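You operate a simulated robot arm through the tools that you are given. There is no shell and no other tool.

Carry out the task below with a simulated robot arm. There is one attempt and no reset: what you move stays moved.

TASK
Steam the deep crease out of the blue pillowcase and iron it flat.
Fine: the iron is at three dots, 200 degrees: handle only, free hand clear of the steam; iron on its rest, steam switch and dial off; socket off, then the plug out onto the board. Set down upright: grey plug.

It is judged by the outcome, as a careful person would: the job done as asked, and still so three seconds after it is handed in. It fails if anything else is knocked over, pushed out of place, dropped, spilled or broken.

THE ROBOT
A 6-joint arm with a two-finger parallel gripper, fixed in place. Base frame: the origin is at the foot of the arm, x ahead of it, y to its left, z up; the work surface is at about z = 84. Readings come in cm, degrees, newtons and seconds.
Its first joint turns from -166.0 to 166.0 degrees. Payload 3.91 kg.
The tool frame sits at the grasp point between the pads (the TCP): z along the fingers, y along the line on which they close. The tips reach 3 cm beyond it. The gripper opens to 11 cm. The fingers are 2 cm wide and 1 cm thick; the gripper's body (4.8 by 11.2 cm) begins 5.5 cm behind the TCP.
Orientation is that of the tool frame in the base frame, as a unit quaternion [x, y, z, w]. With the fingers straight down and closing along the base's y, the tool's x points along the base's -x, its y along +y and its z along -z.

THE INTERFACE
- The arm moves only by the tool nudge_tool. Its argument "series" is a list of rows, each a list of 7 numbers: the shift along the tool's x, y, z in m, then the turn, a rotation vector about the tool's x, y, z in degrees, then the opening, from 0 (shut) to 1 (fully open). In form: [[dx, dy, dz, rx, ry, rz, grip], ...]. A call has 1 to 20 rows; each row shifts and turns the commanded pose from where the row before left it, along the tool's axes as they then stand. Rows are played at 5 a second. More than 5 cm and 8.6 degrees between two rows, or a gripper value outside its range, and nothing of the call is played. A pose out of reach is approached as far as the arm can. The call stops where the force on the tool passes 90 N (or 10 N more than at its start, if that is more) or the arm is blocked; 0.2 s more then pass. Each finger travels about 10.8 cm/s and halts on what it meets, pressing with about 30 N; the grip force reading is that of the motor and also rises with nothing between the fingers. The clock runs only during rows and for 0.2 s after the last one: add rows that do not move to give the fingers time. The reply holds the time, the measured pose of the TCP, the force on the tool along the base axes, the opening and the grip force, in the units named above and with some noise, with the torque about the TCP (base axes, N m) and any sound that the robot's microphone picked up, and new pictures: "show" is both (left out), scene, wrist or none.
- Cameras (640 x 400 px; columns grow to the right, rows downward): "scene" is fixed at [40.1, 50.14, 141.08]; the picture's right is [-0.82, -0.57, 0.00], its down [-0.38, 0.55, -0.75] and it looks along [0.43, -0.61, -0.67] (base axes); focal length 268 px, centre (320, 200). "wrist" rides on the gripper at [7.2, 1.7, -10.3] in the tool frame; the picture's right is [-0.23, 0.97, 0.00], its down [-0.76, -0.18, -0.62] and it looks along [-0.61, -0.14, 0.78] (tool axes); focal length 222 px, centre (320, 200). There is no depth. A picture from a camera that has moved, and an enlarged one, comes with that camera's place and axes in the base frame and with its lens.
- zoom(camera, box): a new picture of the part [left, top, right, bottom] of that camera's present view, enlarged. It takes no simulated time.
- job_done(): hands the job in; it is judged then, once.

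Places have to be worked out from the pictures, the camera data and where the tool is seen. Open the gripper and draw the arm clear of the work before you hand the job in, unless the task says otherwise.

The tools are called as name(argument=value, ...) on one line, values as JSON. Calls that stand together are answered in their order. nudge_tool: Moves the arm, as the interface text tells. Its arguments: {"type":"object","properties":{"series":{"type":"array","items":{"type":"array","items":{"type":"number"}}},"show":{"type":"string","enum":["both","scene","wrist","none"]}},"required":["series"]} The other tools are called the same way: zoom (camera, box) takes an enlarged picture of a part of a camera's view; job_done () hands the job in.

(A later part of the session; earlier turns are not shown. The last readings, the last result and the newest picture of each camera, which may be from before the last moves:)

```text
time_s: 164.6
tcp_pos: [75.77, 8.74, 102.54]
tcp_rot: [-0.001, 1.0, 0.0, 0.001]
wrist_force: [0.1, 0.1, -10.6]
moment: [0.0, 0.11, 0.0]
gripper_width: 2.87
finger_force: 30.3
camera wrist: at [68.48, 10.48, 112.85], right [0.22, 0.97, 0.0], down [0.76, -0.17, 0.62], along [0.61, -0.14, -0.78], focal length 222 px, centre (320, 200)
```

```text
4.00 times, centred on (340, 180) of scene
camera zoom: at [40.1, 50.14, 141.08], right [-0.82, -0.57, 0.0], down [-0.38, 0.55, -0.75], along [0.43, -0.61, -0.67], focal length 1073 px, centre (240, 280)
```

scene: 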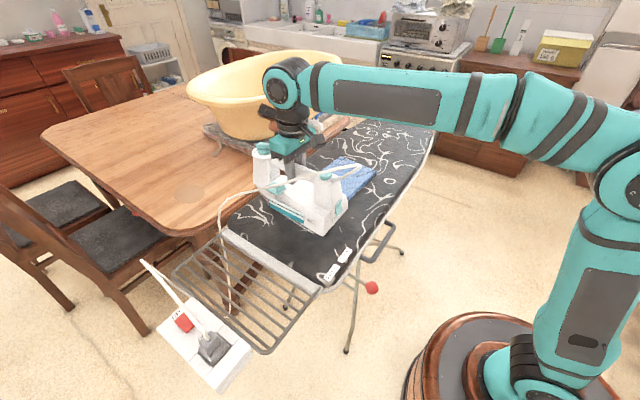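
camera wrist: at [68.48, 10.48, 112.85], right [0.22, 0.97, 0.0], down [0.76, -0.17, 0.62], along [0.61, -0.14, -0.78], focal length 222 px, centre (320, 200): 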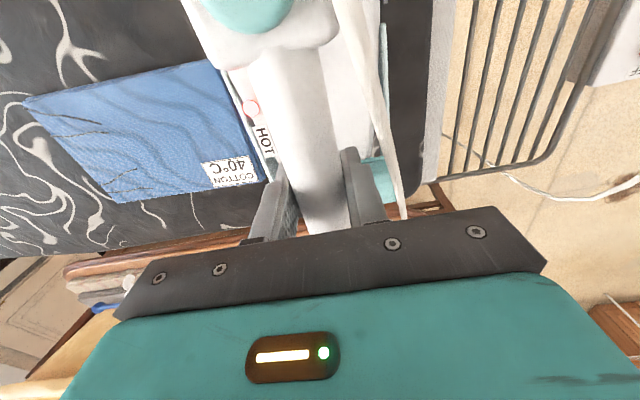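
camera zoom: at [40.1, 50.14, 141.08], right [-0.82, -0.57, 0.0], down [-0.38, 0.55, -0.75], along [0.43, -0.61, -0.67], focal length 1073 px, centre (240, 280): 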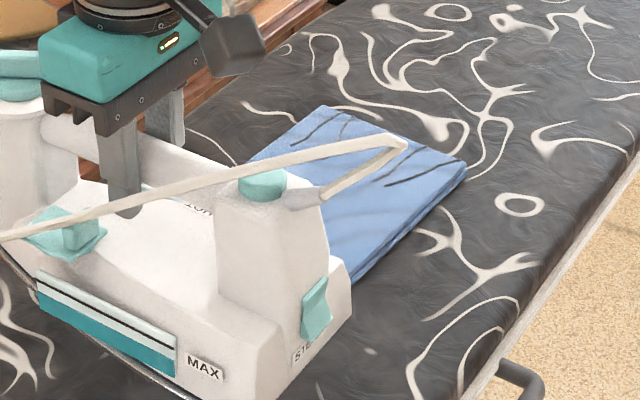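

The +y strip is now clean too, leaving only the four lines on the −y side. I'll carry the iron over to y≈−19.8 and iron that strip hot as well.

nudge_tool(series=[[0, -0.012, -0.005, 0, 0, 0, 0], [0, -0.024, 0, 0, 0, 0, 0], [0, -0.025, 0, 0, 0, 0, 0], [0, -0.025, 0, 0, 0, 0, 0], [0, -0.025, 0, 0, 0, 0, 0], [0, -0.025, 0, 0, 0, 0, 0], [0, -0.025, 0, 0, 0, 0, 0], [0, -0.025, 0, 0, 0, 0, 0], [0, -0.025, 0, 0, 0, 0, 0], [0, -0.025, 0, 0, 0, 0, 0], [0, -0.025, 0, 0, 0, 0, 0], [0, -0.014, 0.005, 0, 0, 0, 0], [0, -0.009, 0.01, 0, 0, 0, 0], [0, 0, 0.015, 0, 0, 0, 0], [0, 0, 0.01, 0, 0, 0, 0], [0, 0, 0.003, 0, 0, 0, 0], [0, 0, 0, 0, 0, 0, 0]], show="none")

nudge_tool(series=[[0, 0, 0.002, 0, 0, 0, 0], [0, 0, 0, 0, 0, 0, 0]], show="scene")

```text
time_s: 168.2
tcp_pos: [75.77, -19.63, 98.81]
tcp_rot: [-0.001, 1.0, 0.0, 0.001]
wrist_force: [-0.2, -0.2, -11.3]
moment: [0.0, 0.05, -0.02]
gripper_width: 2.86
finger_force: 30.1
```

```text
time_s: 168.8
tcp_pos: [75.89, -19.6, 98.62]
tcp_rot: [-0.001, 1.0, -0.001, 0.001]
wrist_force: [0.2, -0.3, -9.9]
moment: [0.0, 0.01, -0.04]
gripper_width: 2.87
finger_force: 30.3
```

scene: 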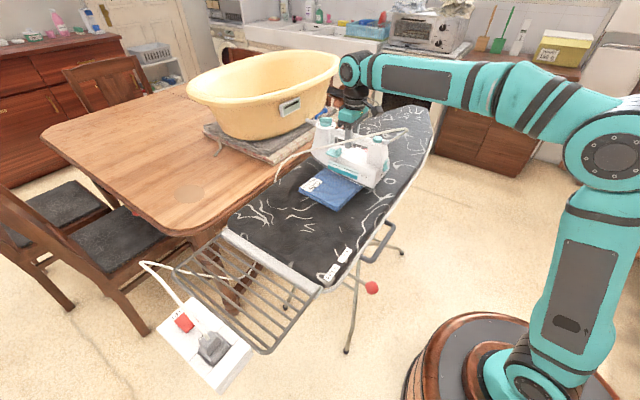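

It's hovering just above the strip. I'll lower the last couple of millimetres to contact.

nudge_tool(series=[[0, 0, 0.002, 0, 0, 0, 0], [0, 0, 0, 0, 0, 0, 0]], show="none")

```text
time_s: 169.4
tcp_pos: [75.79, -19.71, 98.49]
tcp_rot: [-0.002, 1.0, -0.001, 0.003]
wrist_force: [4.8, -1.1, 8.3]
moment: [0.09, -0.4, -0.03]
gripper_width: 2.91
finger_force: 29.9
```

Contact at about 19 N. I'll do slow strokes along x over this strip, lift, and swing clear to look.

nudge_tool(series=[[-0.004, 0, 0, 0, 0, 0, 0], [-0.007, 0, 0, 0, 0, 0, 0], [-0.007, 0, 0, 0, 0, 0, 0], [-0.005, 0, 0, 0, 0, 0, 0], [0.006, 0, 0, 0, 0, 0, 0], [0.008, 0, 0, 0, 0, 0, 0], [0.008, 0, 0, 0, 0, 0, 0], [0.008, 0, 0, 0, 0, 0, 0], [0.008, 0, 0, 0, 0, 0, 0], [0.008, 0, 0, 0, 0, 0, 0], [-0.006, 0, 0, 0, 0, 0, 0], [-0.008, 0, 0, 0, 0, 0, 0], [-0.008, 0, 0, 0, 0, 0, 0], [-0.003, 0, 0, 0, 0, 0, 0], [0, 0, -0.01, 0, 0, 0, 0], [0, 0, -0.02, 0, 0, 0, 0], [0, 0, -0.012, 0, 0, 0, 0], [0, 0, 0, 0, 0, 0, 0]], show="none")

nudge_tool(series=[[0, 0.012, 0, 0, 0, 0, 0], [0, 0.024, 0, 0, 0, 0, 0], [0, 0.025, 0, 0, 0, 0, 0], [0, 0.025, 0, 0, 0, 0, 0], [0, 0.025, 0, 0, 0, 0, 0], [0, 0.025, 0, 0, 0, 0, 0], [0, 0.025, 0, 0, 0, 0, 0], [0, 0.025, 0, 0, 0, 0, 0], [0, 0.025, 0, 0, 0, 0, 0], [0, 0.025, 0, 0, 0, 0, 0], [0, 0.025, 0, 0, 0, 0, 0], [0, 0.02, 0, 0, 0, 0, 0], [0, 0.01, 0, 0, 0, 0, 0], [0, 0, 0, 0, 0, 0, 0]], show="both")

zoom(camera="wrist", box=[0, 20, 280, 220])

zoom(camera="scene", box=[280, 130, 400, 230])

```text
time_s: 173.2
tcp_pos: [75.96, -19.75, 102.48]
tcp_rot: [-0.002, 1.0, -0.002, 0.001]
wrist_force: [-0.1, 0.0, -11.2]
moment: [0.02, 0.09, -0.02]
gripper_width: 2.88
finger_force: 30.1
```

```text
time_s: 176.2
tcp_pos: [75.89, 9.57, 102.45]
tcp_rot: [0.0, 1.0, 0.0, 0.002]
wrist_force: [-0.4, -0.2, -10.1]
moment: [-0.01, 0.12, 0.01]
gripper_width: 2.85
finger_force: 30.1
camera wrist: at [68.51, 11.21, 112.78], right [0.22, 0.97, 0.0], down [0.76, -0.17, 0.62], along [0.61, -0.14, -0.78], focal length 222 px, centre (320, 200)
```

scene: 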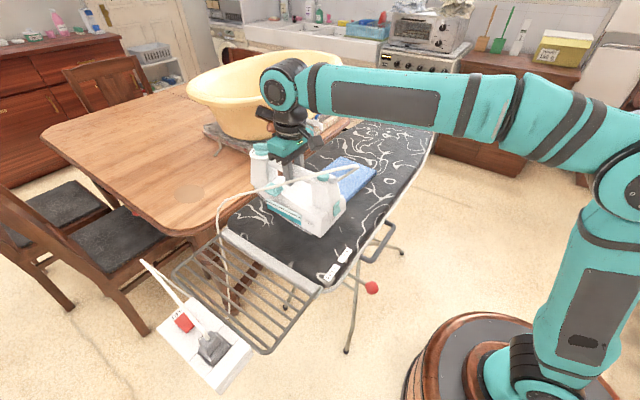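
wrist: 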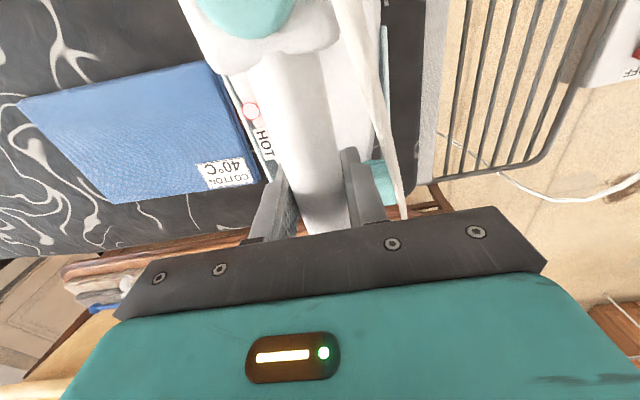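

```text
2.00 times, centred on (140, 120) of wrist
camera zoom: at [68.51, 11.21, 112.78], right [0.22, 0.97, 0.0], down [0.76, -0.17, 0.62], along [0.61, -0.14, -0.78], focal length 444 px, centre (680, 360)
```

zoom: 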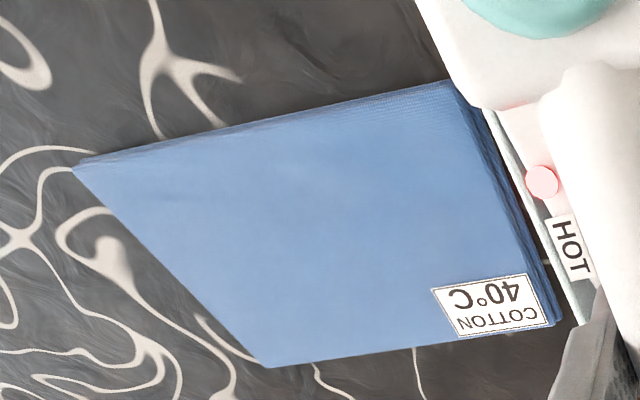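

```text
4.00 times, centred on (340, 180) of scene
camera zoom: at [40.1, 50.14, 141.08], right [-0.82, -0.57, 0.0], down [-0.38, 0.55, -0.75], along [0.43, -0.61, -0.67], focal length 1073 px, centre (240, 280)
```

zoom: 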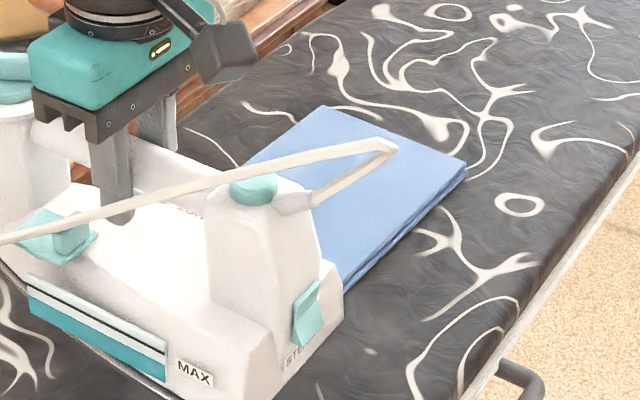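

The pillowcase is now completely smooth: no crease, no wrinkles, and not shifted. I'll return the iron to its rest.

nudge_tool(series=[[0.001, 0.012, -0.005, 0, 0, 0, 0], [0.002, 0.024, 0, 0, 0, 0, 0], [0.002, 0.025, 0, 0, 0, 0, 0], [0.002, 0.025, 0, 0, 0, 0, 0], [0.002, 0.025, 0, 0, 0, 0, 0], [0.002, 0.025, 0, 0, 0, 0, 0], [0.002, 0.025, 0, 0, 0, 0, 0], [0.002, 0.025, 0, 0, 0, 0, 0], [0.002, 0.018, 0, 0, 0, 0, 0], [0.001, 0.011, 0, 0, 0, 0, 0], [0, 0, 0, 0, 0, 0, 0], [0, 0, 0, 0, 0, 0, 0]], show="wrist")

zoom(camera="scene", box=[140, 180, 330, 370])

```text
time_s: 178.8
tcp_pos: [74.2, 31.02, 103.05]
tcp_rot: [-0.002, 1.0, 0.0, 0.002]
wrist_force: [-0.6, 0.1, -11.1]
moment: [0.02, 0.09, 0.02]
gripper_width: 2.87
finger_force: 29.3
camera wrist: at [66.77, 32.71, 113.34], right [0.22, 0.97, 0.0], down [0.76, -0.17, 0.63], along [0.61, -0.14, -0.78], focal length 222 px, centre (320, 200)
```

wrist: 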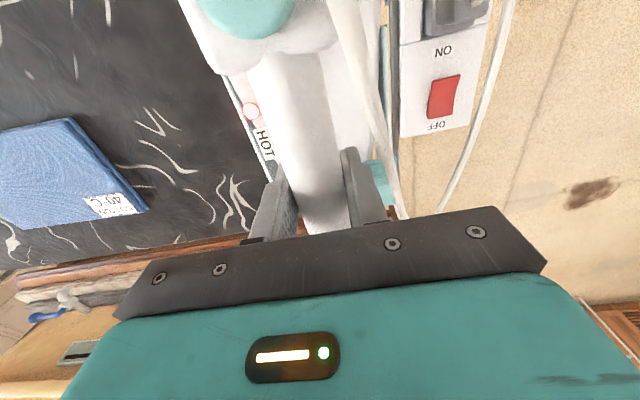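

```text
2.11 times, centred on (235, 275) of scene
camera zoom: at [40.1, 50.14, 141.08], right [-0.82, -0.57, 0.0], down [-0.38, 0.55, -0.75], along [0.43, -0.61, -0.67], focal length 565 px, centre (499, 42)
```

zoom: 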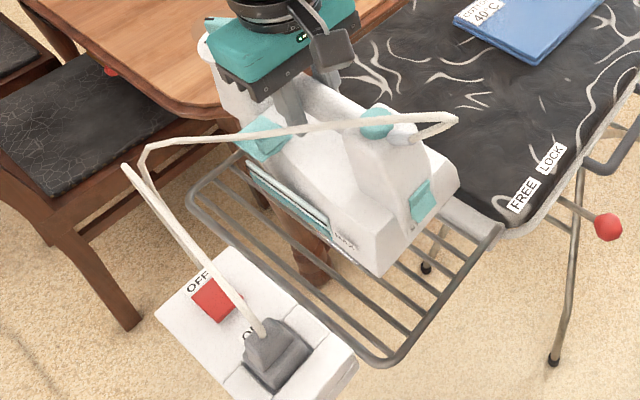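

The iron is over the rest and aligned as before. I'll lower to just above it, then go down in small steps.

nudge_tool(series=[[0.001, 0.002, 0.012, 0, 0, 0, 0], [0, 0, 0.02, 0, 0, 0, 0], [0, 0, 0.02, 0, 0, 0, 0], [0, 0, 0.015, 0, 0, 0, 0], [0, 0, 0.006, 0, 0, 0, 0], [0, 0, 0, 0, 0, 0, 0]], show="none")

nudge_tool(series=[[0, 0, 0.004, 0, 0, 0, 0], [0, 0, 0, 0, 0, 0, 0]], show="none")

nudge_tool(series=[[0, 0, 0.003, 0, 0, 0, 0], [0, 0, 0, 0, 0, 0, 0]], show="none")

```text
time_s: 180.2
tcp_pos: [74.1, 31.24, 95.63]
tcp_rot: [-0.001, 1.0, -0.001, 0.001]
wrist_force: [-0.6, 0.0, -11.2]
moment: [-0.01, 0.15, -0.02]
gripper_width: 2.9
finger_force: 30.6
```

```text
time_s: 180.8
tcp_pos: [74.04, 31.31, 95.16]
tcp_rot: [-0.002, 1.0, -0.001, 0.001]
wrist_force: [-0.1, -0.1, -10.7]
moment: [0.02, 0.14, 0.0]
gripper_width: 2.88
finger_force: 30.4
```

```text
time_s: 181.4
tcp_pos: [74.05, 31.31, 94.97]
tcp_rot: [-0.002, 1.0, -0.001, 0.0]
wrist_force: [-0.4, -0.2, -10.8]
moment: [0.02, 0.11, -0.02]
gripper_width: 2.86
finger_force: 30.5
```

It's still hanging. I'll continue in 2 mm steps to touchdown.

nudge_tool(series=[[0, 0, 0.002, 0, 0, 0, 0], [0, 0, 0, 0, 0, 0, 0]], show="none")

nudge_tool(series=[[0, 0, 0.002, 0, 0, 0, 0], [0, 0, 0, 0, 0, 0, 0]], show="none")

```text
time_s: 182.0
tcp_pos: [74.06, 31.17, 94.78]
tcp_rot: [-0.001, 1.0, 0.0, 0.002]
wrist_force: [-0.1, 0.2, -10.6]
moment: [0.02, 0.0, 0.02]
gripper_width: 2.89
finger_force: 30.0
```

```text
time_s: 182.6
tcp_pos: [74.0, 31.16, 94.65]
tcp_rot: [-0.001, 1.0, 0.001, 0.003]
wrist_force: [-1.1, 2.0, 7.8]
moment: [0.21, -0.1, 0.06]
gripper_width: 2.87
finger_force: 30.0
```

The weight is taken, so it's seated. I'll ease up a millimetre, open just enough, and rise clear.

nudge_tool(series=[[0, 0, -0.001, 0, 0, 0, 0], [0, 0, 0, 0, 0, 0, 0.2], [0, 0, 0, 0, 0, 0, 0.3], [0, 0, 0, 0, 0, 0, 0.38], [0, 0, 0, 0, 0, 0, 0.41], [0, 0, 0, 0, 0, 0, 0.41], [0, 0, -0.01, 0, 0, 0, 0.41], [0, 0, -0.02, 0, 0, 0, 0.41], [0, 0, -0.03, 0, 0, 0, 0.41], [0, 0, -0.04, 0, 0, 0, 0.41], [0, 0, -0.04, 0, 0, 0, 0.41], [0, 0, -0.03, 0, 0, 0, 0.41], [0, 0, 0, 0, 0, 0, 0.41]], show="both")

zoom(camera="scene", box=[185, 210, 265, 260])

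zoom(camera="scene", box=[180, 210, 320, 340])

zoom(camera="wrist", box=[290, 130, 390, 215])

```text
time_s: 185.4
tcp_pos: [74.06, 31.04, 111.77]
tcp_rot: [-0.002, 1.0, -0.001, 0.002]
wrist_force: [1.1, -0.1, -0.4]
moment: [0.01, 0.01, 0.0]
gripper_width: 4.5
finger_force: 0.0
camera wrist: at [66.68, 32.78, 122.12], right [0.22, 0.97, 0.0], down [0.76, -0.17, 0.63], along [0.61, -0.14, -0.78], focal length 222 px, centre (320, 200)
```

scene: 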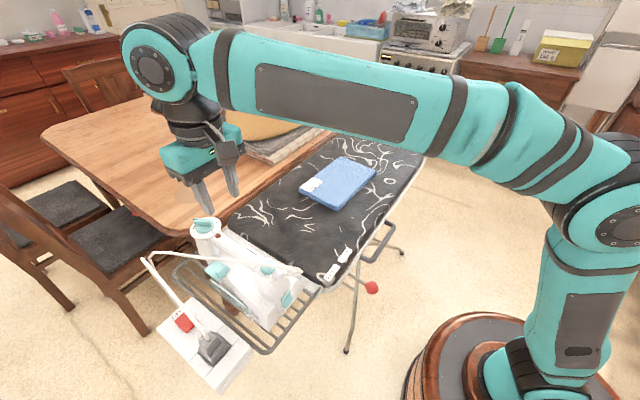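
wrist: 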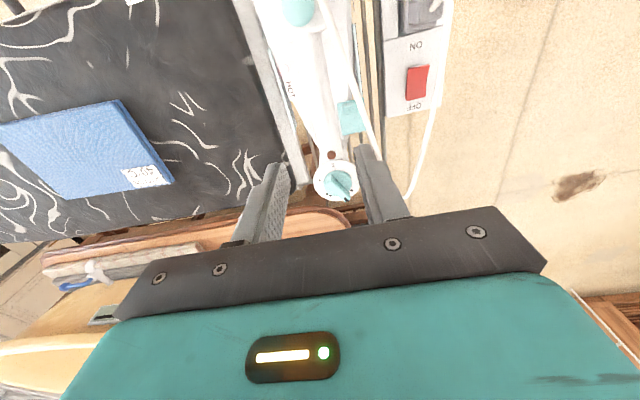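

```text
8.00 times, centred on (225, 235) of scene
camera zoom: at [40.1, 50.14, 141.08], right [-0.82, -0.57, 0.0], down [-0.38, 0.55, -0.75], along [0.43, -0.61, -0.67], focal length 2146 px, centre (1080, -80)
```

zoom: 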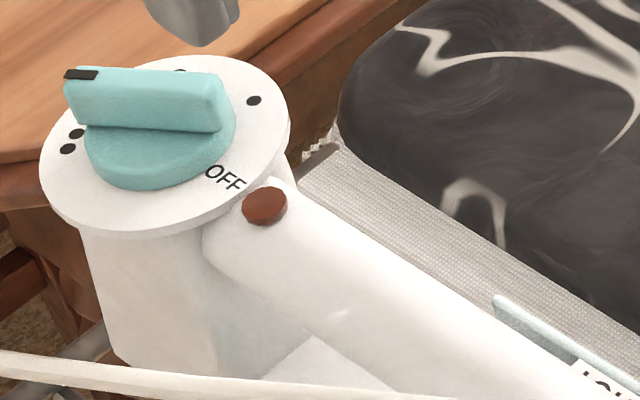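

```text
3.08 times, centred on (250, 275) of scene
camera zoom: at [40.1, 50.14, 141.08], right [-0.82, -0.57, 0.0], down [-0.38, 0.55, -0.75], along [0.43, -0.61, -0.67], focal length 825 px, centre (535, -31)
```

zoom: 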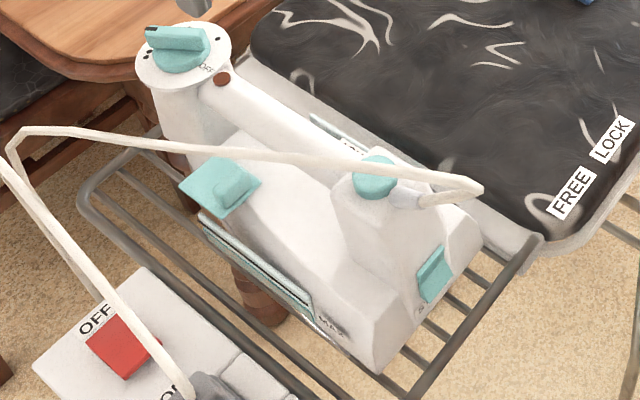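

```text
4.71 times, centred on (340, 172) of wrist
camera zoom: at [66.68, 32.78, 122.12], right [0.22, 0.97, 0.0], down [0.76, -0.17, 0.63], along [0.61, -0.14, -0.78], focal length 1045 px, centre (226, 329)
```

zoom: 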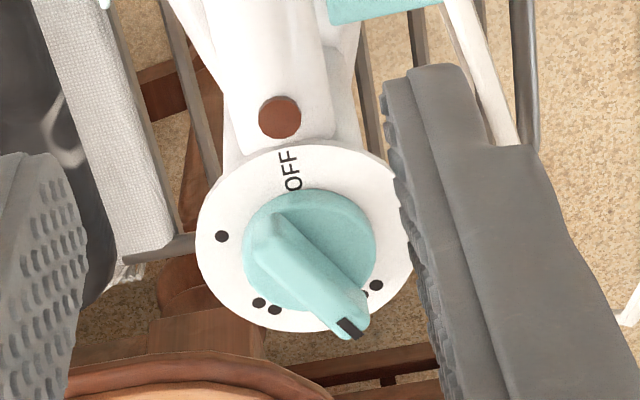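

The iron is back on its rest. Next is the dial: the pointer bar lies at about 39° from +x, and OFF is 213° clockwise through two dots and one dot. I'll yaw the gripper +39° so the fingers straddle the bar, and hover above it to locate it accurately.

nudge_tool(series=[[0, 0, 0, 0, 0, -7.8, 0.45], [0, 0, 0, 0, 0, -7.8, 0.45], [0, 0, 0, 0, 0, -7.8, 0.45], [0, 0, 0, 0, 0, -7.8, 0.45], [0, 0, 0, 0, 0, -7.8, 0.45], [-0.0287, -0.0219, 0, 0, 0, 0, 0.45], [-0.0287, -0.0219, 0, 0, 0, 0, 0.45], [-0.0287, -0.0219, 0, 0, 0, 0, 0.45], [0, 0, 0.035, 0, 0, 0, 0.45], [0, 0, 0.035, 0, 0, 0, 0.45], [0, 0, 0, 0, 0, 0, 0.45]], show="both")

zoom(camera="wrist", box=[240, 90, 400, 215])

zoom(camera="scene", box=[160, 170, 280, 270])

```text
time_s: 187.8
tcp_pos: [84.68, 31.43, 104.71]
tcp_rot: [-0.336, 0.942, -0.001, 0.002]
wrist_force: [1.4, -0.3, 0.4]
moment: [-0.03, -0.03, 0.0]
gripper_width: 4.97
finger_force: 0.0
camera wrist: at [77.92, 28.34, 115.05], right [-0.44, 0.9, 0.0], down [0.7, 0.34, 0.62], along [0.56, 0.27, -0.78], focal length 222 px, centre (320, 200)
```

scene: 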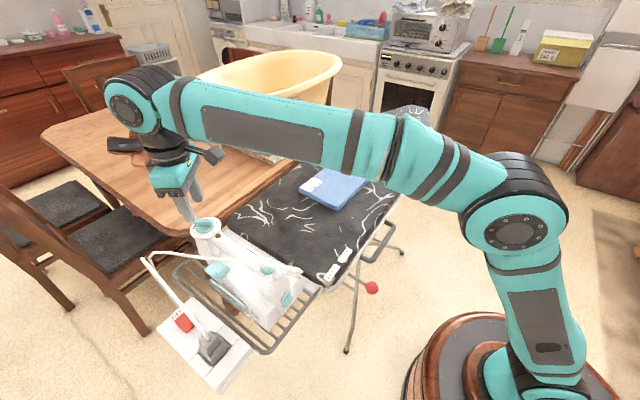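
wrist: 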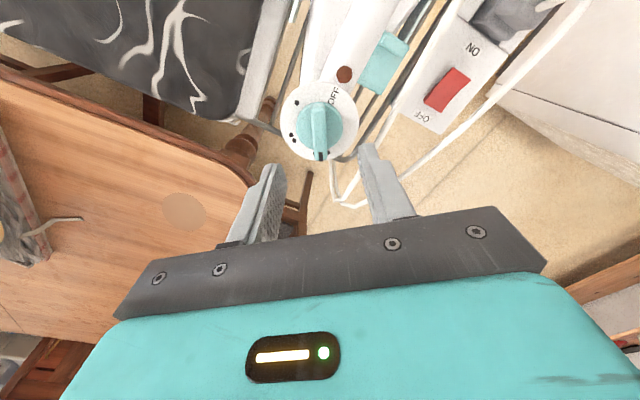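

```text
3.20 times, centred on (320, 152) of wrist
camera zoom: at [77.92, 28.34, 115.05], right [-0.44, 0.9, 0.0], down [0.7, 0.34, 0.62], along [0.56, 0.27, -0.78], focal length 711 px, centre (320, 352)
```

zoom: 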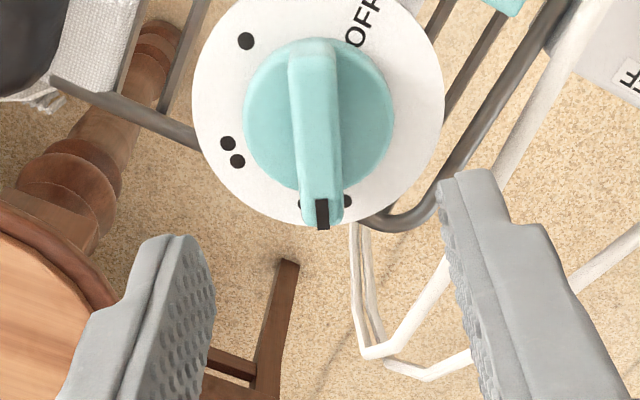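

```text
4.00 times, centred on (220, 220) of scene
camera zoom: at [40.1, 50.14, 141.08], right [-0.82, -0.57, 0.0], down [-0.38, 0.55, -0.75], along [0.43, -0.61, -0.67], focal length 1073 px, centre (720, 120)
```

zoom: 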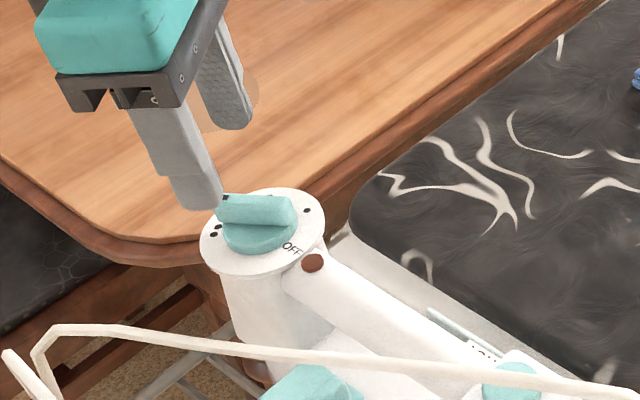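

The bar is almost exactly between the fingers and aligned. I place the dial axis at about [84.4, 31.35] with the bar top at z≈96.8. I'll shift 0.35 cm along the bar to centre on the axis, narrow the opening to 3 cm, and descend so the tips flank the bar.

nudge_tool(series=[[0.0035, -0.001, 0.01, 0, 0, 0, 0.27], [0, 0, 0.02, 0, 0, 0, 0.27], [0, 0, 0.012, 0, 0, 0, 0.27], [0, 0, 0, 0, 0, 0, 0.27]], show="both")

zoom(camera="wrist", box=[240, 90, 400, 215])

zoom(camera="scene", box=[170, 190, 250, 260])

```text
time_s: 188.8
tcp_pos: [84.57, 31.26, 100.55]
tcp_rot: [-0.335, 0.942, -0.002, 0.002]
wrist_force: [0.1, -0.7, 0.1]
moment: [-0.02, 0.02, 0.01]
gripper_width: 2.94
finger_force: 0.1
camera wrist: at [77.75, 28.04, 110.82], right [-0.44, 0.9, 0.0], down [0.7, 0.34, 0.62], along [0.56, 0.27, -0.78], focal length 222 px, centre (320, 200)
```

scene: 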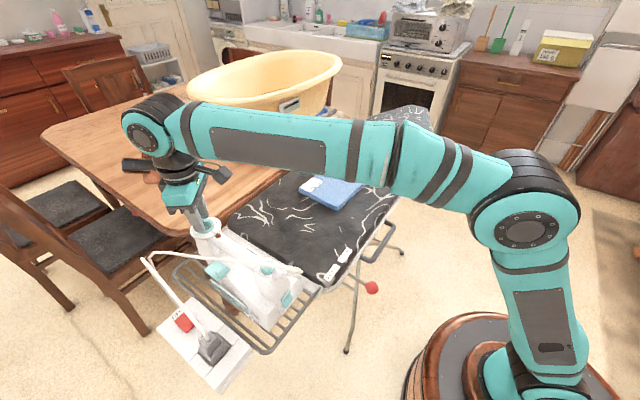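
wrist: 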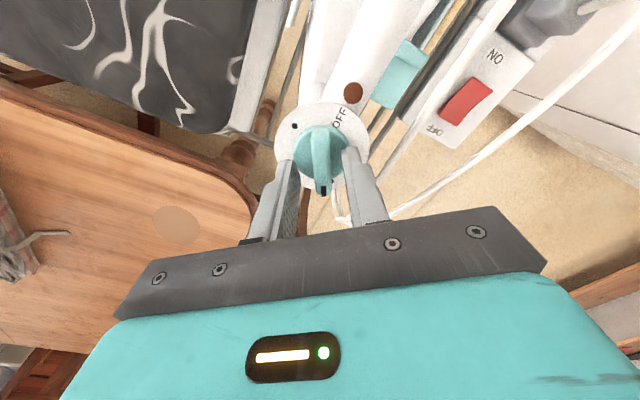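

```text
3.20 times, centred on (320, 152) of wrist
camera zoom: at [77.75, 28.04, 110.82], right [-0.44, 0.9, 0.0], down [0.7, 0.34, 0.62], along [0.56, 0.27, -0.78], focal length 711 px, centre (320, 352)
```

zoom: 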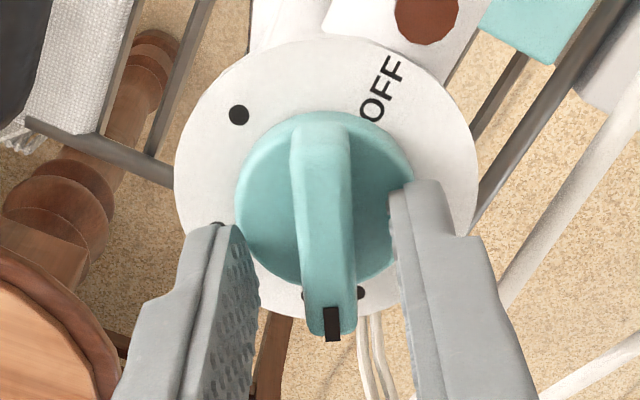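

```text
5.71 times, centred on (210, 225) of scene
camera zoom: at [40.1, 50.14, 141.08], right [-0.82, -0.57, 0.0], down [-0.38, 0.55, -0.75], along [0.43, -0.61, -0.67], focal length 1533 px, centre (949, 57)
```

zoom: 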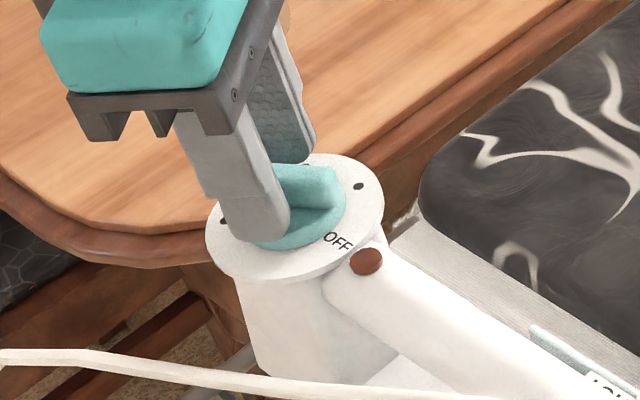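

The fingertips are level with the bar top and centred within about 0.1 cm. I'll nudge 0.12 cm sideways and descend in small steps, watching for contact with the knob's base.

nudge_tool(series=[[0, 0.0012, 0.006, 0, 0, 0, 0.27], [0, 0, 0.006, 0, 0, 0, 0.27], [0, 0, 0, 0, 0, 0, 0.27]], show="none")

nudge_tool(series=[[0, 0, 0.004, 0, 0, 0, 0.27], [0, 0, 0, 0, 0, 0, 0.27]], show="wrist")

zoom(camera="wrist", box=[240, 90, 400, 215])

zoom(camera="scene", box=[170, 190, 250, 260])

```text
time_s: 189.4
tcp_pos: [84.61, 31.19, 100.43]
tcp_rot: [-0.335, 0.942, -0.001, 0.011]
wrist_force: [1.5, 0.2, 17.8]
moment: [0.15, 0.28, 0.01]
gripper_width: 2.95
finger_force: 0.0
stopped in row 3: the force on the tool passed its limit at 103 N (the readings are from after the stop); the commanded pose is now the measured one
```

```text
time_s: 190.0
tcp_pos: [84.43, 31.16, 100.34]
tcp_rot: [-0.335, 0.942, 0.0, 0.013]
wrist_force: [23.7, 15.8, 77.7]
moment: [0.86, 0.27, -0.08]
gripper_width: 2.77
finger_force: 0.0
camera wrist: at [77.33, 27.94, 110.55], right [-0.44, 0.9, 0.0], down [0.69, 0.34, 0.64], along [0.58, 0.28, -0.77], focal length 222 px, centre (320, 200)
```

wrist: 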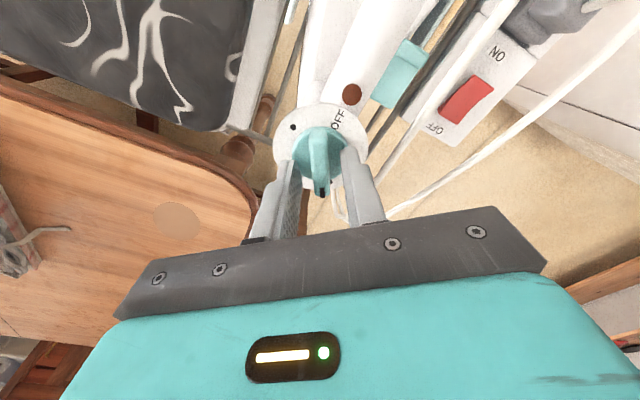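

```text
3.20 times, centred on (320, 152) of wrist
camera zoom: at [77.33, 27.94, 110.55], right [-0.44, 0.9, 0.0], down [0.69, 0.34, 0.64], along [0.58, 0.28, -0.77], focal length 711 px, centre (320, 352)
```

zoom: 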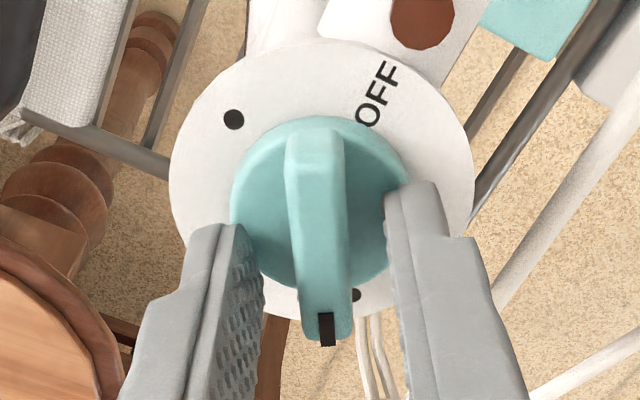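

```text
5.71 times, centred on (210, 225) of scene
camera zoom: at [40.1, 50.14, 141.08], right [-0.82, -0.57, 0.0], down [-0.38, 0.55, -0.75], along [0.43, -0.61, -0.67], focal length 1533 px, centre (949, 57)
```

zoom: 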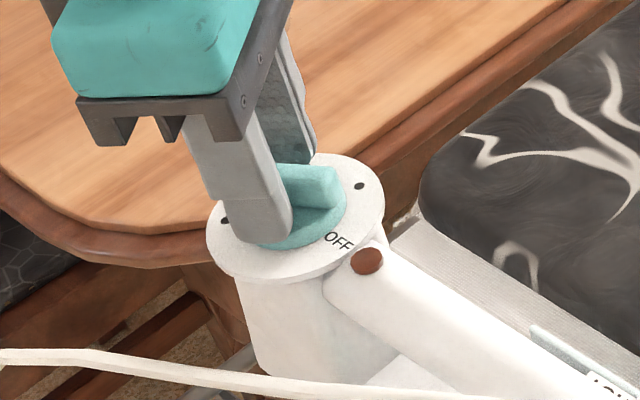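

The fingertips were already resting on the knob's base, at tip z≈97.4, so my height estimate was low and I pushed too hard. I'll back up half a centimetre right away and check that nothing moved.

nudge_tool(series=[[0, 0, -0.005, 0, 0, 0, 0.27], [0, 0, 0, 0, 0, 0, 0.27], [0, 0, 0, 0, 0, 0, 0.27]], show="both")

zoom(camera="scene", box=[170, 190, 250, 260])

zoom(camera="scene", box=[180, 210, 320, 340])

zoom(camera="wrist", box=[240, 90, 400, 215])

```text
time_s: 190.8
tcp_pos: [84.58, 31.25, 100.45]
tcp_rot: [-0.336, 0.942, -0.001, 0.009]
wrist_force: [-4.1, -0.1, 38.0]
moment: [0.17, 0.69, 0.0]
gripper_width: 2.87
finger_force: 0.0
camera wrist: at [77.47, 27.95, 110.62], right [-0.44, 0.9, 0.0], down [0.69, 0.34, 0.64], along [0.57, 0.28, -0.77], focal length 222 px, centre (320, 200)
```

scene: 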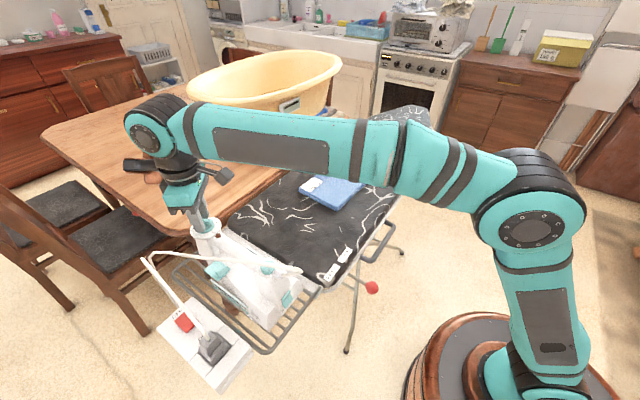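
wrist: 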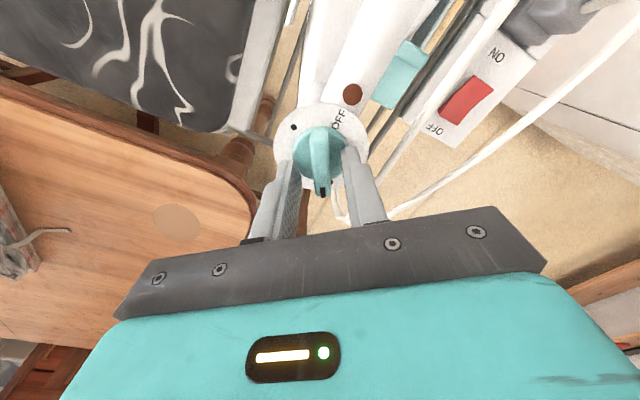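

```text
5.71 times, centred on (210, 225) of scene
camera zoom: at [40.1, 50.14, 141.08], right [-0.82, -0.57, 0.0], down [-0.38, 0.55, -0.75], along [0.43, -0.61, -0.67], focal length 1533 px, centre (949, 57)
```

zoom: 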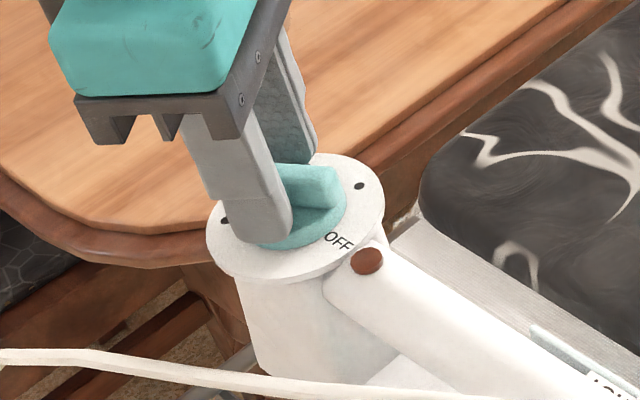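

```text
3.08 times, centred on (250, 275) of scene
camera zoom: at [40.1, 50.14, 141.08], right [-0.82, -0.57, 0.0], down [-0.38, 0.55, -0.75], along [0.43, -0.61, -0.67], focal length 825 px, centre (535, -31)
```

zoom: 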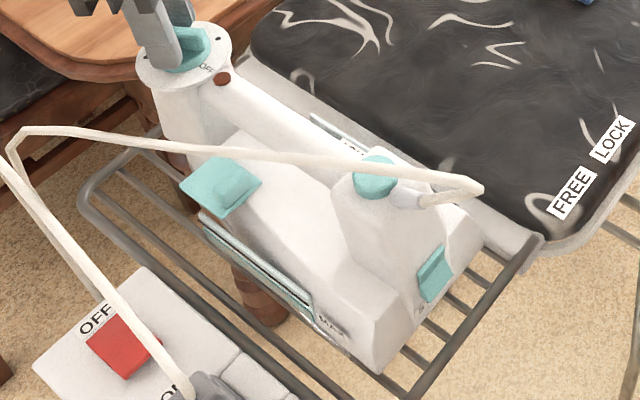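

```text
3.20 times, centred on (320, 152) of wrist
camera zoom: at [77.47, 27.95, 110.62], right [-0.44, 0.9, 0.0], down [0.69, 0.34, 0.64], along [0.57, 0.28, -0.77], focal length 711 px, centre (320, 352)
```

zoom: 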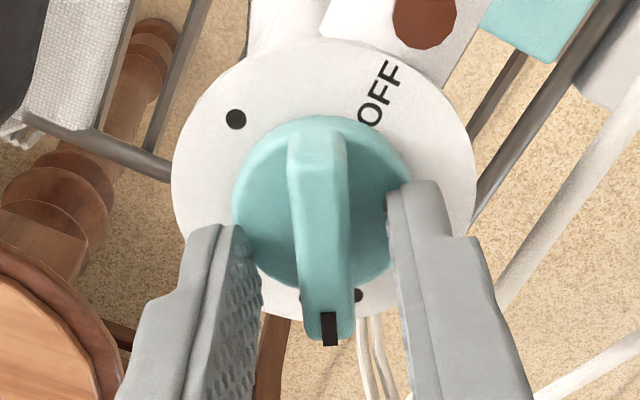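

The iron is unmoved, but there's still 38 N of residual push. I'll back up another half centimetre.

nudge_tool(series=[[0, 0, -0.004, 0, 0, 0, 0.27], [0, 0, 0, 0, 0, 0, 0.27]], show="none")

```text
time_s: 191.4
tcp_pos: [84.62, 31.29, 100.6]
tcp_rot: [-0.335, 0.942, -0.001, 0.008]
wrist_force: [0.6, 0.8, -0.3]
moment: [0.01, 0.0, 0.01]
gripper_width: 2.99
finger_force: 0.1
```

I'm clear of contact now, with the tips at about 97.6, just above the knob base and flanking the bar. I'll straighten the slight tilt from the push, raise 1 mm, and close gently to find the bar's width.

nudge_tool(series=[[0, 0, -0.001, -0.41, 0.83, 0, 0.27], [0, 0, 0, 0, 0, 0, 0.2], [0, 0, 0, 0, 0, 0, 0.16], [0, 0, 0, 0, 0, 0, 0.13], [0, 0, 0, 0, 0, 0, 0.13]], show="wrist")

zoom(camera="wrist", box=[240, 90, 400, 215])

```text
time_s: 192.6
tcp_pos: [84.47, 31.27, 100.9]
tcp_rot: [-0.336, 0.942, 0.001, 0.0]
wrist_force: [-0.9, 0.0, -0.2]
moment: [-0.03, 0.04, 0.02]
gripper_width: 1.45
finger_force: 0.2
camera wrist: at [77.7, 28.1, 111.22], right [-0.44, 0.9, 0.0], down [0.7, 0.34, 0.62], along [0.56, 0.27, -0.78], focal length 222 px, centre (320, 200)
```

wrist: 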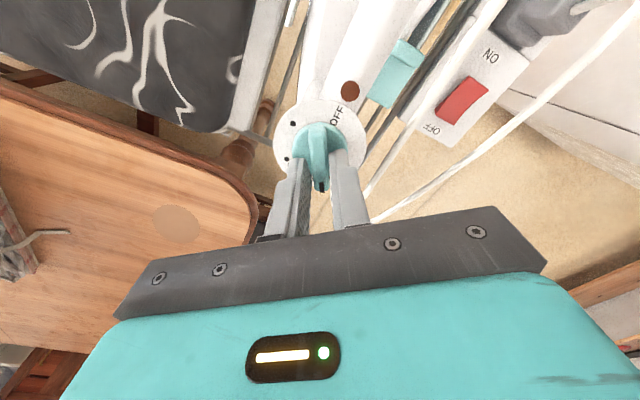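

```text
3.20 times, centred on (320, 152) of wrist
camera zoom: at [77.7, 28.1, 111.22], right [-0.44, 0.9, 0.0], down [0.7, 0.34, 0.62], along [0.56, 0.27, -0.78], focal length 711 px, centre (320, 352)
```

zoom: 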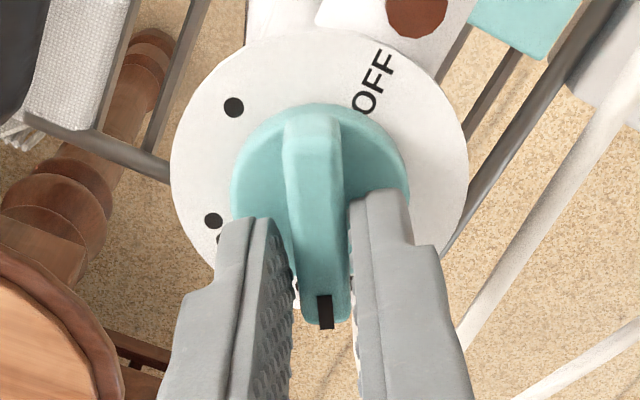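

The fingers flank the bar with a 1.45 cm gap. Working it out from this closer view, the dial's axis is about 0.7 cm further back along the bar and 0.15 cm sideways. I'll shift onto the axis, then turn clockwise 24° as a first trial.

nudge_tool(series=[[0.0035, 0.0008, 0, 0, 0, 0, 0.13], [0.0036, 0.0007, 0, 0, 0, 0, 0.13], [0, 0, 0, 0, 0, 0, 0.13], [0, 0, 0, 0, 0, 6, 0.13], [0, 0, 0, 0, 0, 6, 0.13], [0, 0, 0, 0, 0, 6, 0.13], [0, 0, 0, 0, 0, 6, 0.13], [0, 0, 0, 0, 0, 0, 0.13]], show="wrist")

zoom(camera="wrist", box=[240, 90, 400, 215])

zoom(camera="scene", box=[170, 190, 250, 260])

```text
time_s: 194.4
tcp_pos: [83.87, 30.87, 100.93]
tcp_rot: [-0.131, 0.991, 0.0, 0.0]
wrist_force: [0.4, 0.1, 0.6]
moment: [0.05, 0.03, 0.0]
gripper_width: 1.49
finger_force: 0.8
camera wrist: at [76.32, 30.67, 111.1], right [-0.03, 1.0, 0.0], down [0.78, 0.03, 0.62], along [0.62, 0.02, -0.78], focal length 222 px, centre (320, 200)
```

wrist: 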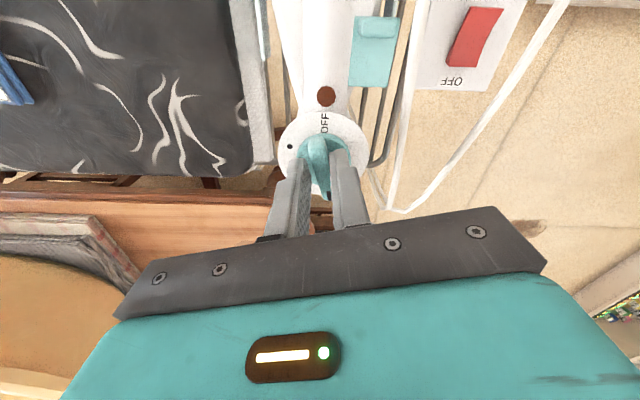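

```text
3.20 times, centred on (320, 152) of wrist
camera zoom: at [76.32, 30.67, 111.1], right [-0.03, 1.0, 0.0], down [0.78, 0.03, 0.62], along [0.62, 0.02, -0.78], focal length 711 px, centre (320, 352)
```

zoom: 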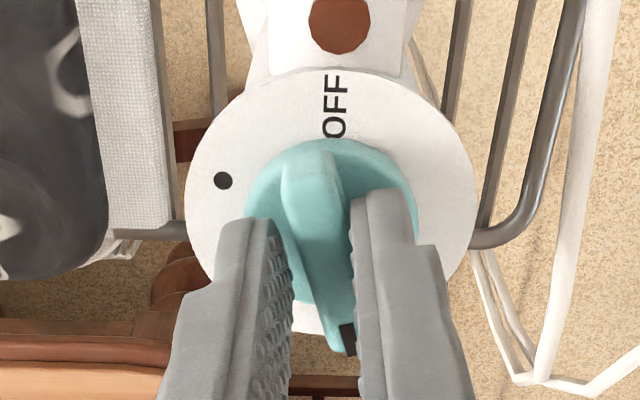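

```text
5.71 times, centred on (210, 225) of scene
camera zoom: at [40.1, 50.14, 141.08], right [-0.82, -0.57, 0.0], down [-0.38, 0.55, -0.75], along [0.43, -0.61, -0.67], focal length 1533 px, centre (949, 57)
```

zoom: 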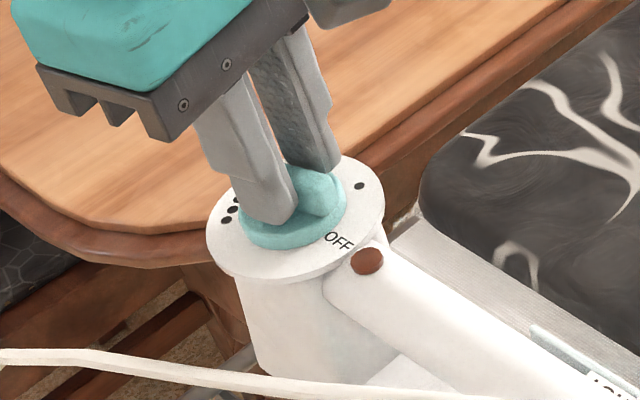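

The dial is turning freely: the three dots are uncovered and the pointer has moved off them, with negligible force. I'll continue clockwise.

nudge_tool(series=[[0, 0, 0, 0, 0, 7, 0.13], [0, 0, 0, 0, 0, 7, 0.13], [0, 0, 0, 0, 0, 7, 0.13], [0, 0, 0, 0, 0, 7, 0.13], [0, 0, 0, 0, 0, 7, 0.13], [0, 0, 0, 0, 0, 7, 0.13], [0, 0, 0, 0, 0, 0, 0.13]], show="wrist")

zoom(camera="wrist", box=[240, 90, 400, 215])

zoom(camera="scene", box=[170, 190, 250, 260])

```text
time_s: 196.0
tcp_pos: [83.92, 30.93, 100.8]
tcp_rot: [0.233, 0.973, 0.001, 0.001]
wrist_force: [1.9, 2.7, 1.2]
moment: [0.08, -0.02, 0.02]
gripper_width: 1.58
finger_force: 1.7
camera wrist: at [78.06, 35.74, 111.12], right [0.64, 0.77, 0.0], down [0.6, -0.5, 0.62], along [0.48, -0.4, -0.78], focal length 222 px, centre (320, 200)
```

wrist: 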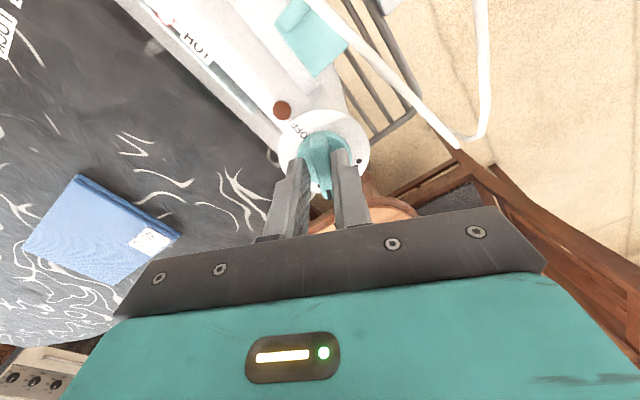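

```text
3.20 times, centred on (320, 152) of wrist
camera zoom: at [78.06, 35.74, 111.12], right [0.64, 0.77, 0.0], down [0.6, -0.5, 0.62], along [0.48, -0.4, -0.78], focal length 711 px, centre (320, 352)
```

zoom: 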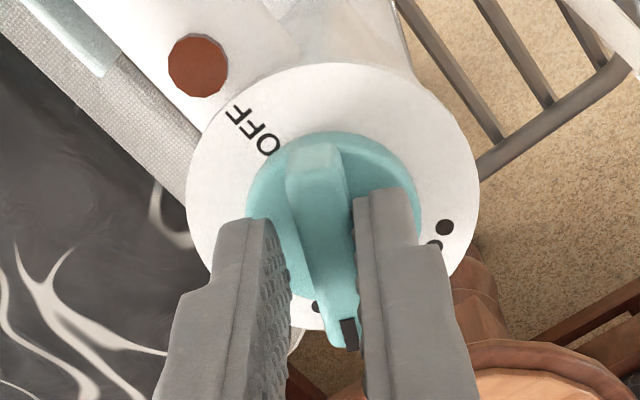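

```text
5.71 times, centred on (210, 225) of scene
camera zoom: at [40.1, 50.14, 141.08], right [-0.82, -0.57, 0.0], down [-0.38, 0.55, -0.75], along [0.43, -0.61, -0.67], focal length 1533 px, centre (949, 57)
```

zoom: 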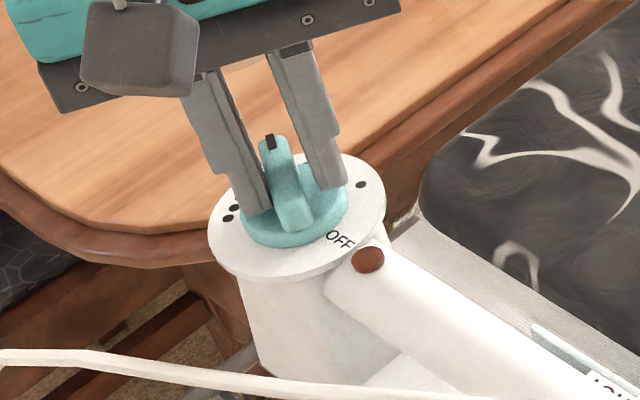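

The pointer is passing the two-dot mark and the iron is steady. I'll keep turning to the end of this grip's range.

nudge_tool(series=[[0, 0, 0, 0, 0, 7, 0.13], [0, 0, 0, 0, 0, 7, 0.13], [0, 0, 0, 0, 0, 7, 0.13], [0, 0, 0, 0, 0, 7, 0.13], [0, 0, 0, 0, 0, 7, 0.13], [0, 0, 0, 0, 0, 7, 0.13], [0, 0, 0, 0, 0, 7, 0.13], [0, 0, 0, 0, 0, 7, 0.13], [0, 0, 0, 0, 0, 7, 0.13], [0, 0, 0, 0, 0, 0, 0.13]], show="wrist")

zoom(camera="wrist", box=[240, 90, 400, 215])

zoom(camera="scene", box=[170, 190, 250, 260])

```text
time_s: 198.2
tcp_pos: [83.97, 30.82, 100.95]
tcp_rot: [0.706, 0.708, 0.001, -0.001]
wrist_force: [2.7, -0.1, 0.4]
moment: [-0.02, -0.04, 0.01]
gripper_width: 1.55
finger_force: 1.4
camera wrist: at [85.49, 38.12, 111.18], right [0.97, -0.23, 0.0], down [-0.18, -0.76, 0.62], along [-0.14, -0.61, -0.78], focal length 222 px, centre (320, 200)
```

wrist: 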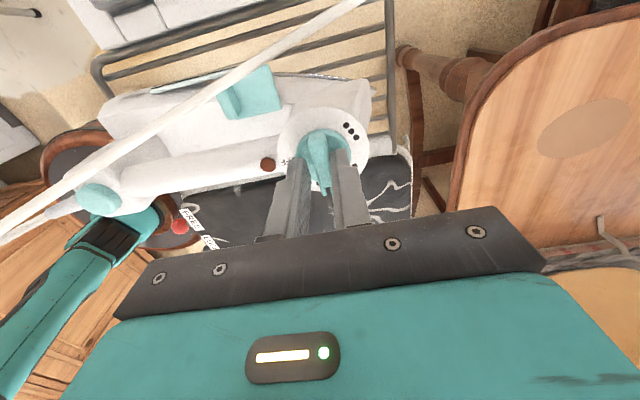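

```text
3.20 times, centred on (320, 152) of wrist
camera zoom: at [85.49, 38.12, 111.18], right [0.97, -0.23, 0.0], down [-0.18, -0.76, 0.62], along [-0.14, -0.61, -0.78], focal length 711 px, centre (320, 352)
```

zoom: 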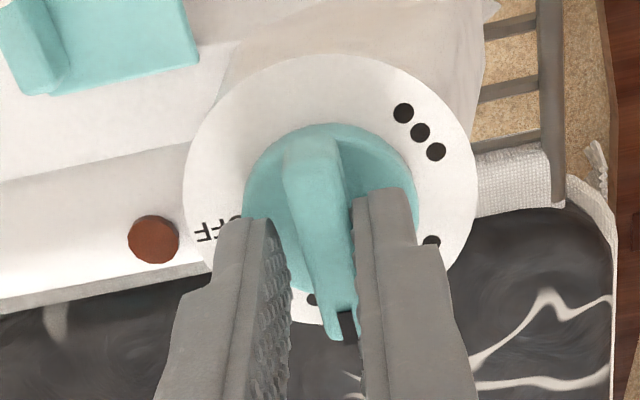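

```text
5.71 times, centred on (210, 225) of scene
camera zoom: at [40.1, 50.14, 141.08], right [-0.82, -0.57, 0.0], down [-0.38, 0.55, -0.75], along [0.43, -0.61, -0.67], focal length 1533 px, centre (949, 57)
```

zoom: 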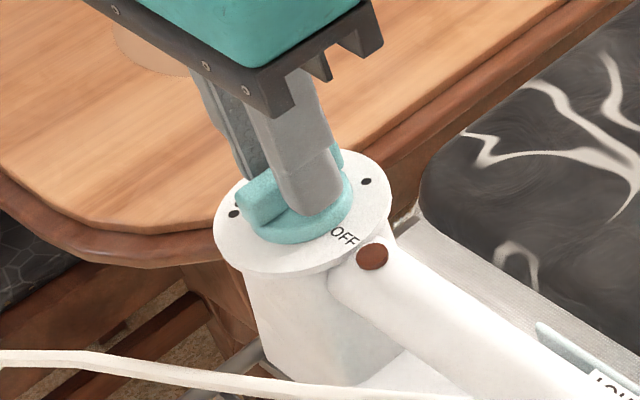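

The pointer is near one dot and everything is steady. I'll try continuing with the same grip, a few degrees at a time, to see if the wrist allows it.

nudge_tool(series=[[0, 0, 0, 0, 0, 7, 0.13], [0, 0, 0, 0, 0, 7, 0.13], [0, 0, 0, 0, 0, 7, 0.13], [0, 0, 0, 0, 0, 7, 0.13], [0, 0, 0, 0, 0, 0, 0.13]], show="wrist")

zoom(camera="wrist", box=[240, 90, 400, 215])

```text
time_s: 199.4
tcp_pos: [83.86, 30.93, 100.83]
tcp_rot: [0.857, 0.516, 0.001, 0.0]
wrist_force: [2.4, -1.9, -1.5]
moment: [-0.03, -0.05, 0.01]
gripper_width: 1.61
finger_force: 1.4
camera wrist: at [88.67, 36.51, 111.19], right [0.75, -0.66, 0.0], down [-0.51, -0.59, 0.62], along [-0.41, -0.47, -0.78], focal length 222 px, centre (320, 200)
```

wrist: 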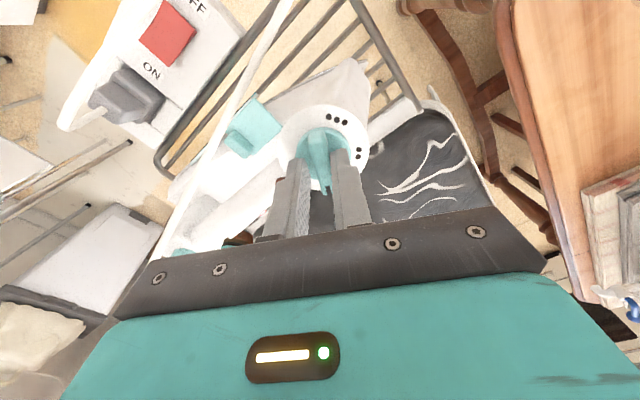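

```text
3.20 times, centred on (320, 152) of wrist
camera zoom: at [88.67, 36.51, 111.19], right [0.75, -0.66, 0.0], down [-0.51, -0.59, 0.62], along [-0.41, -0.47, -0.78], focal length 711 px, centre (320, 352)
```

zoom: 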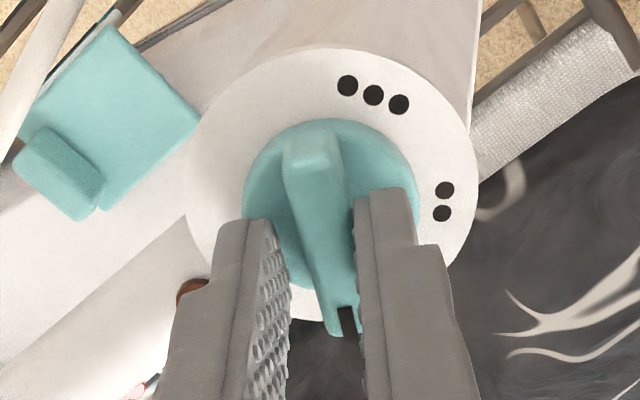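

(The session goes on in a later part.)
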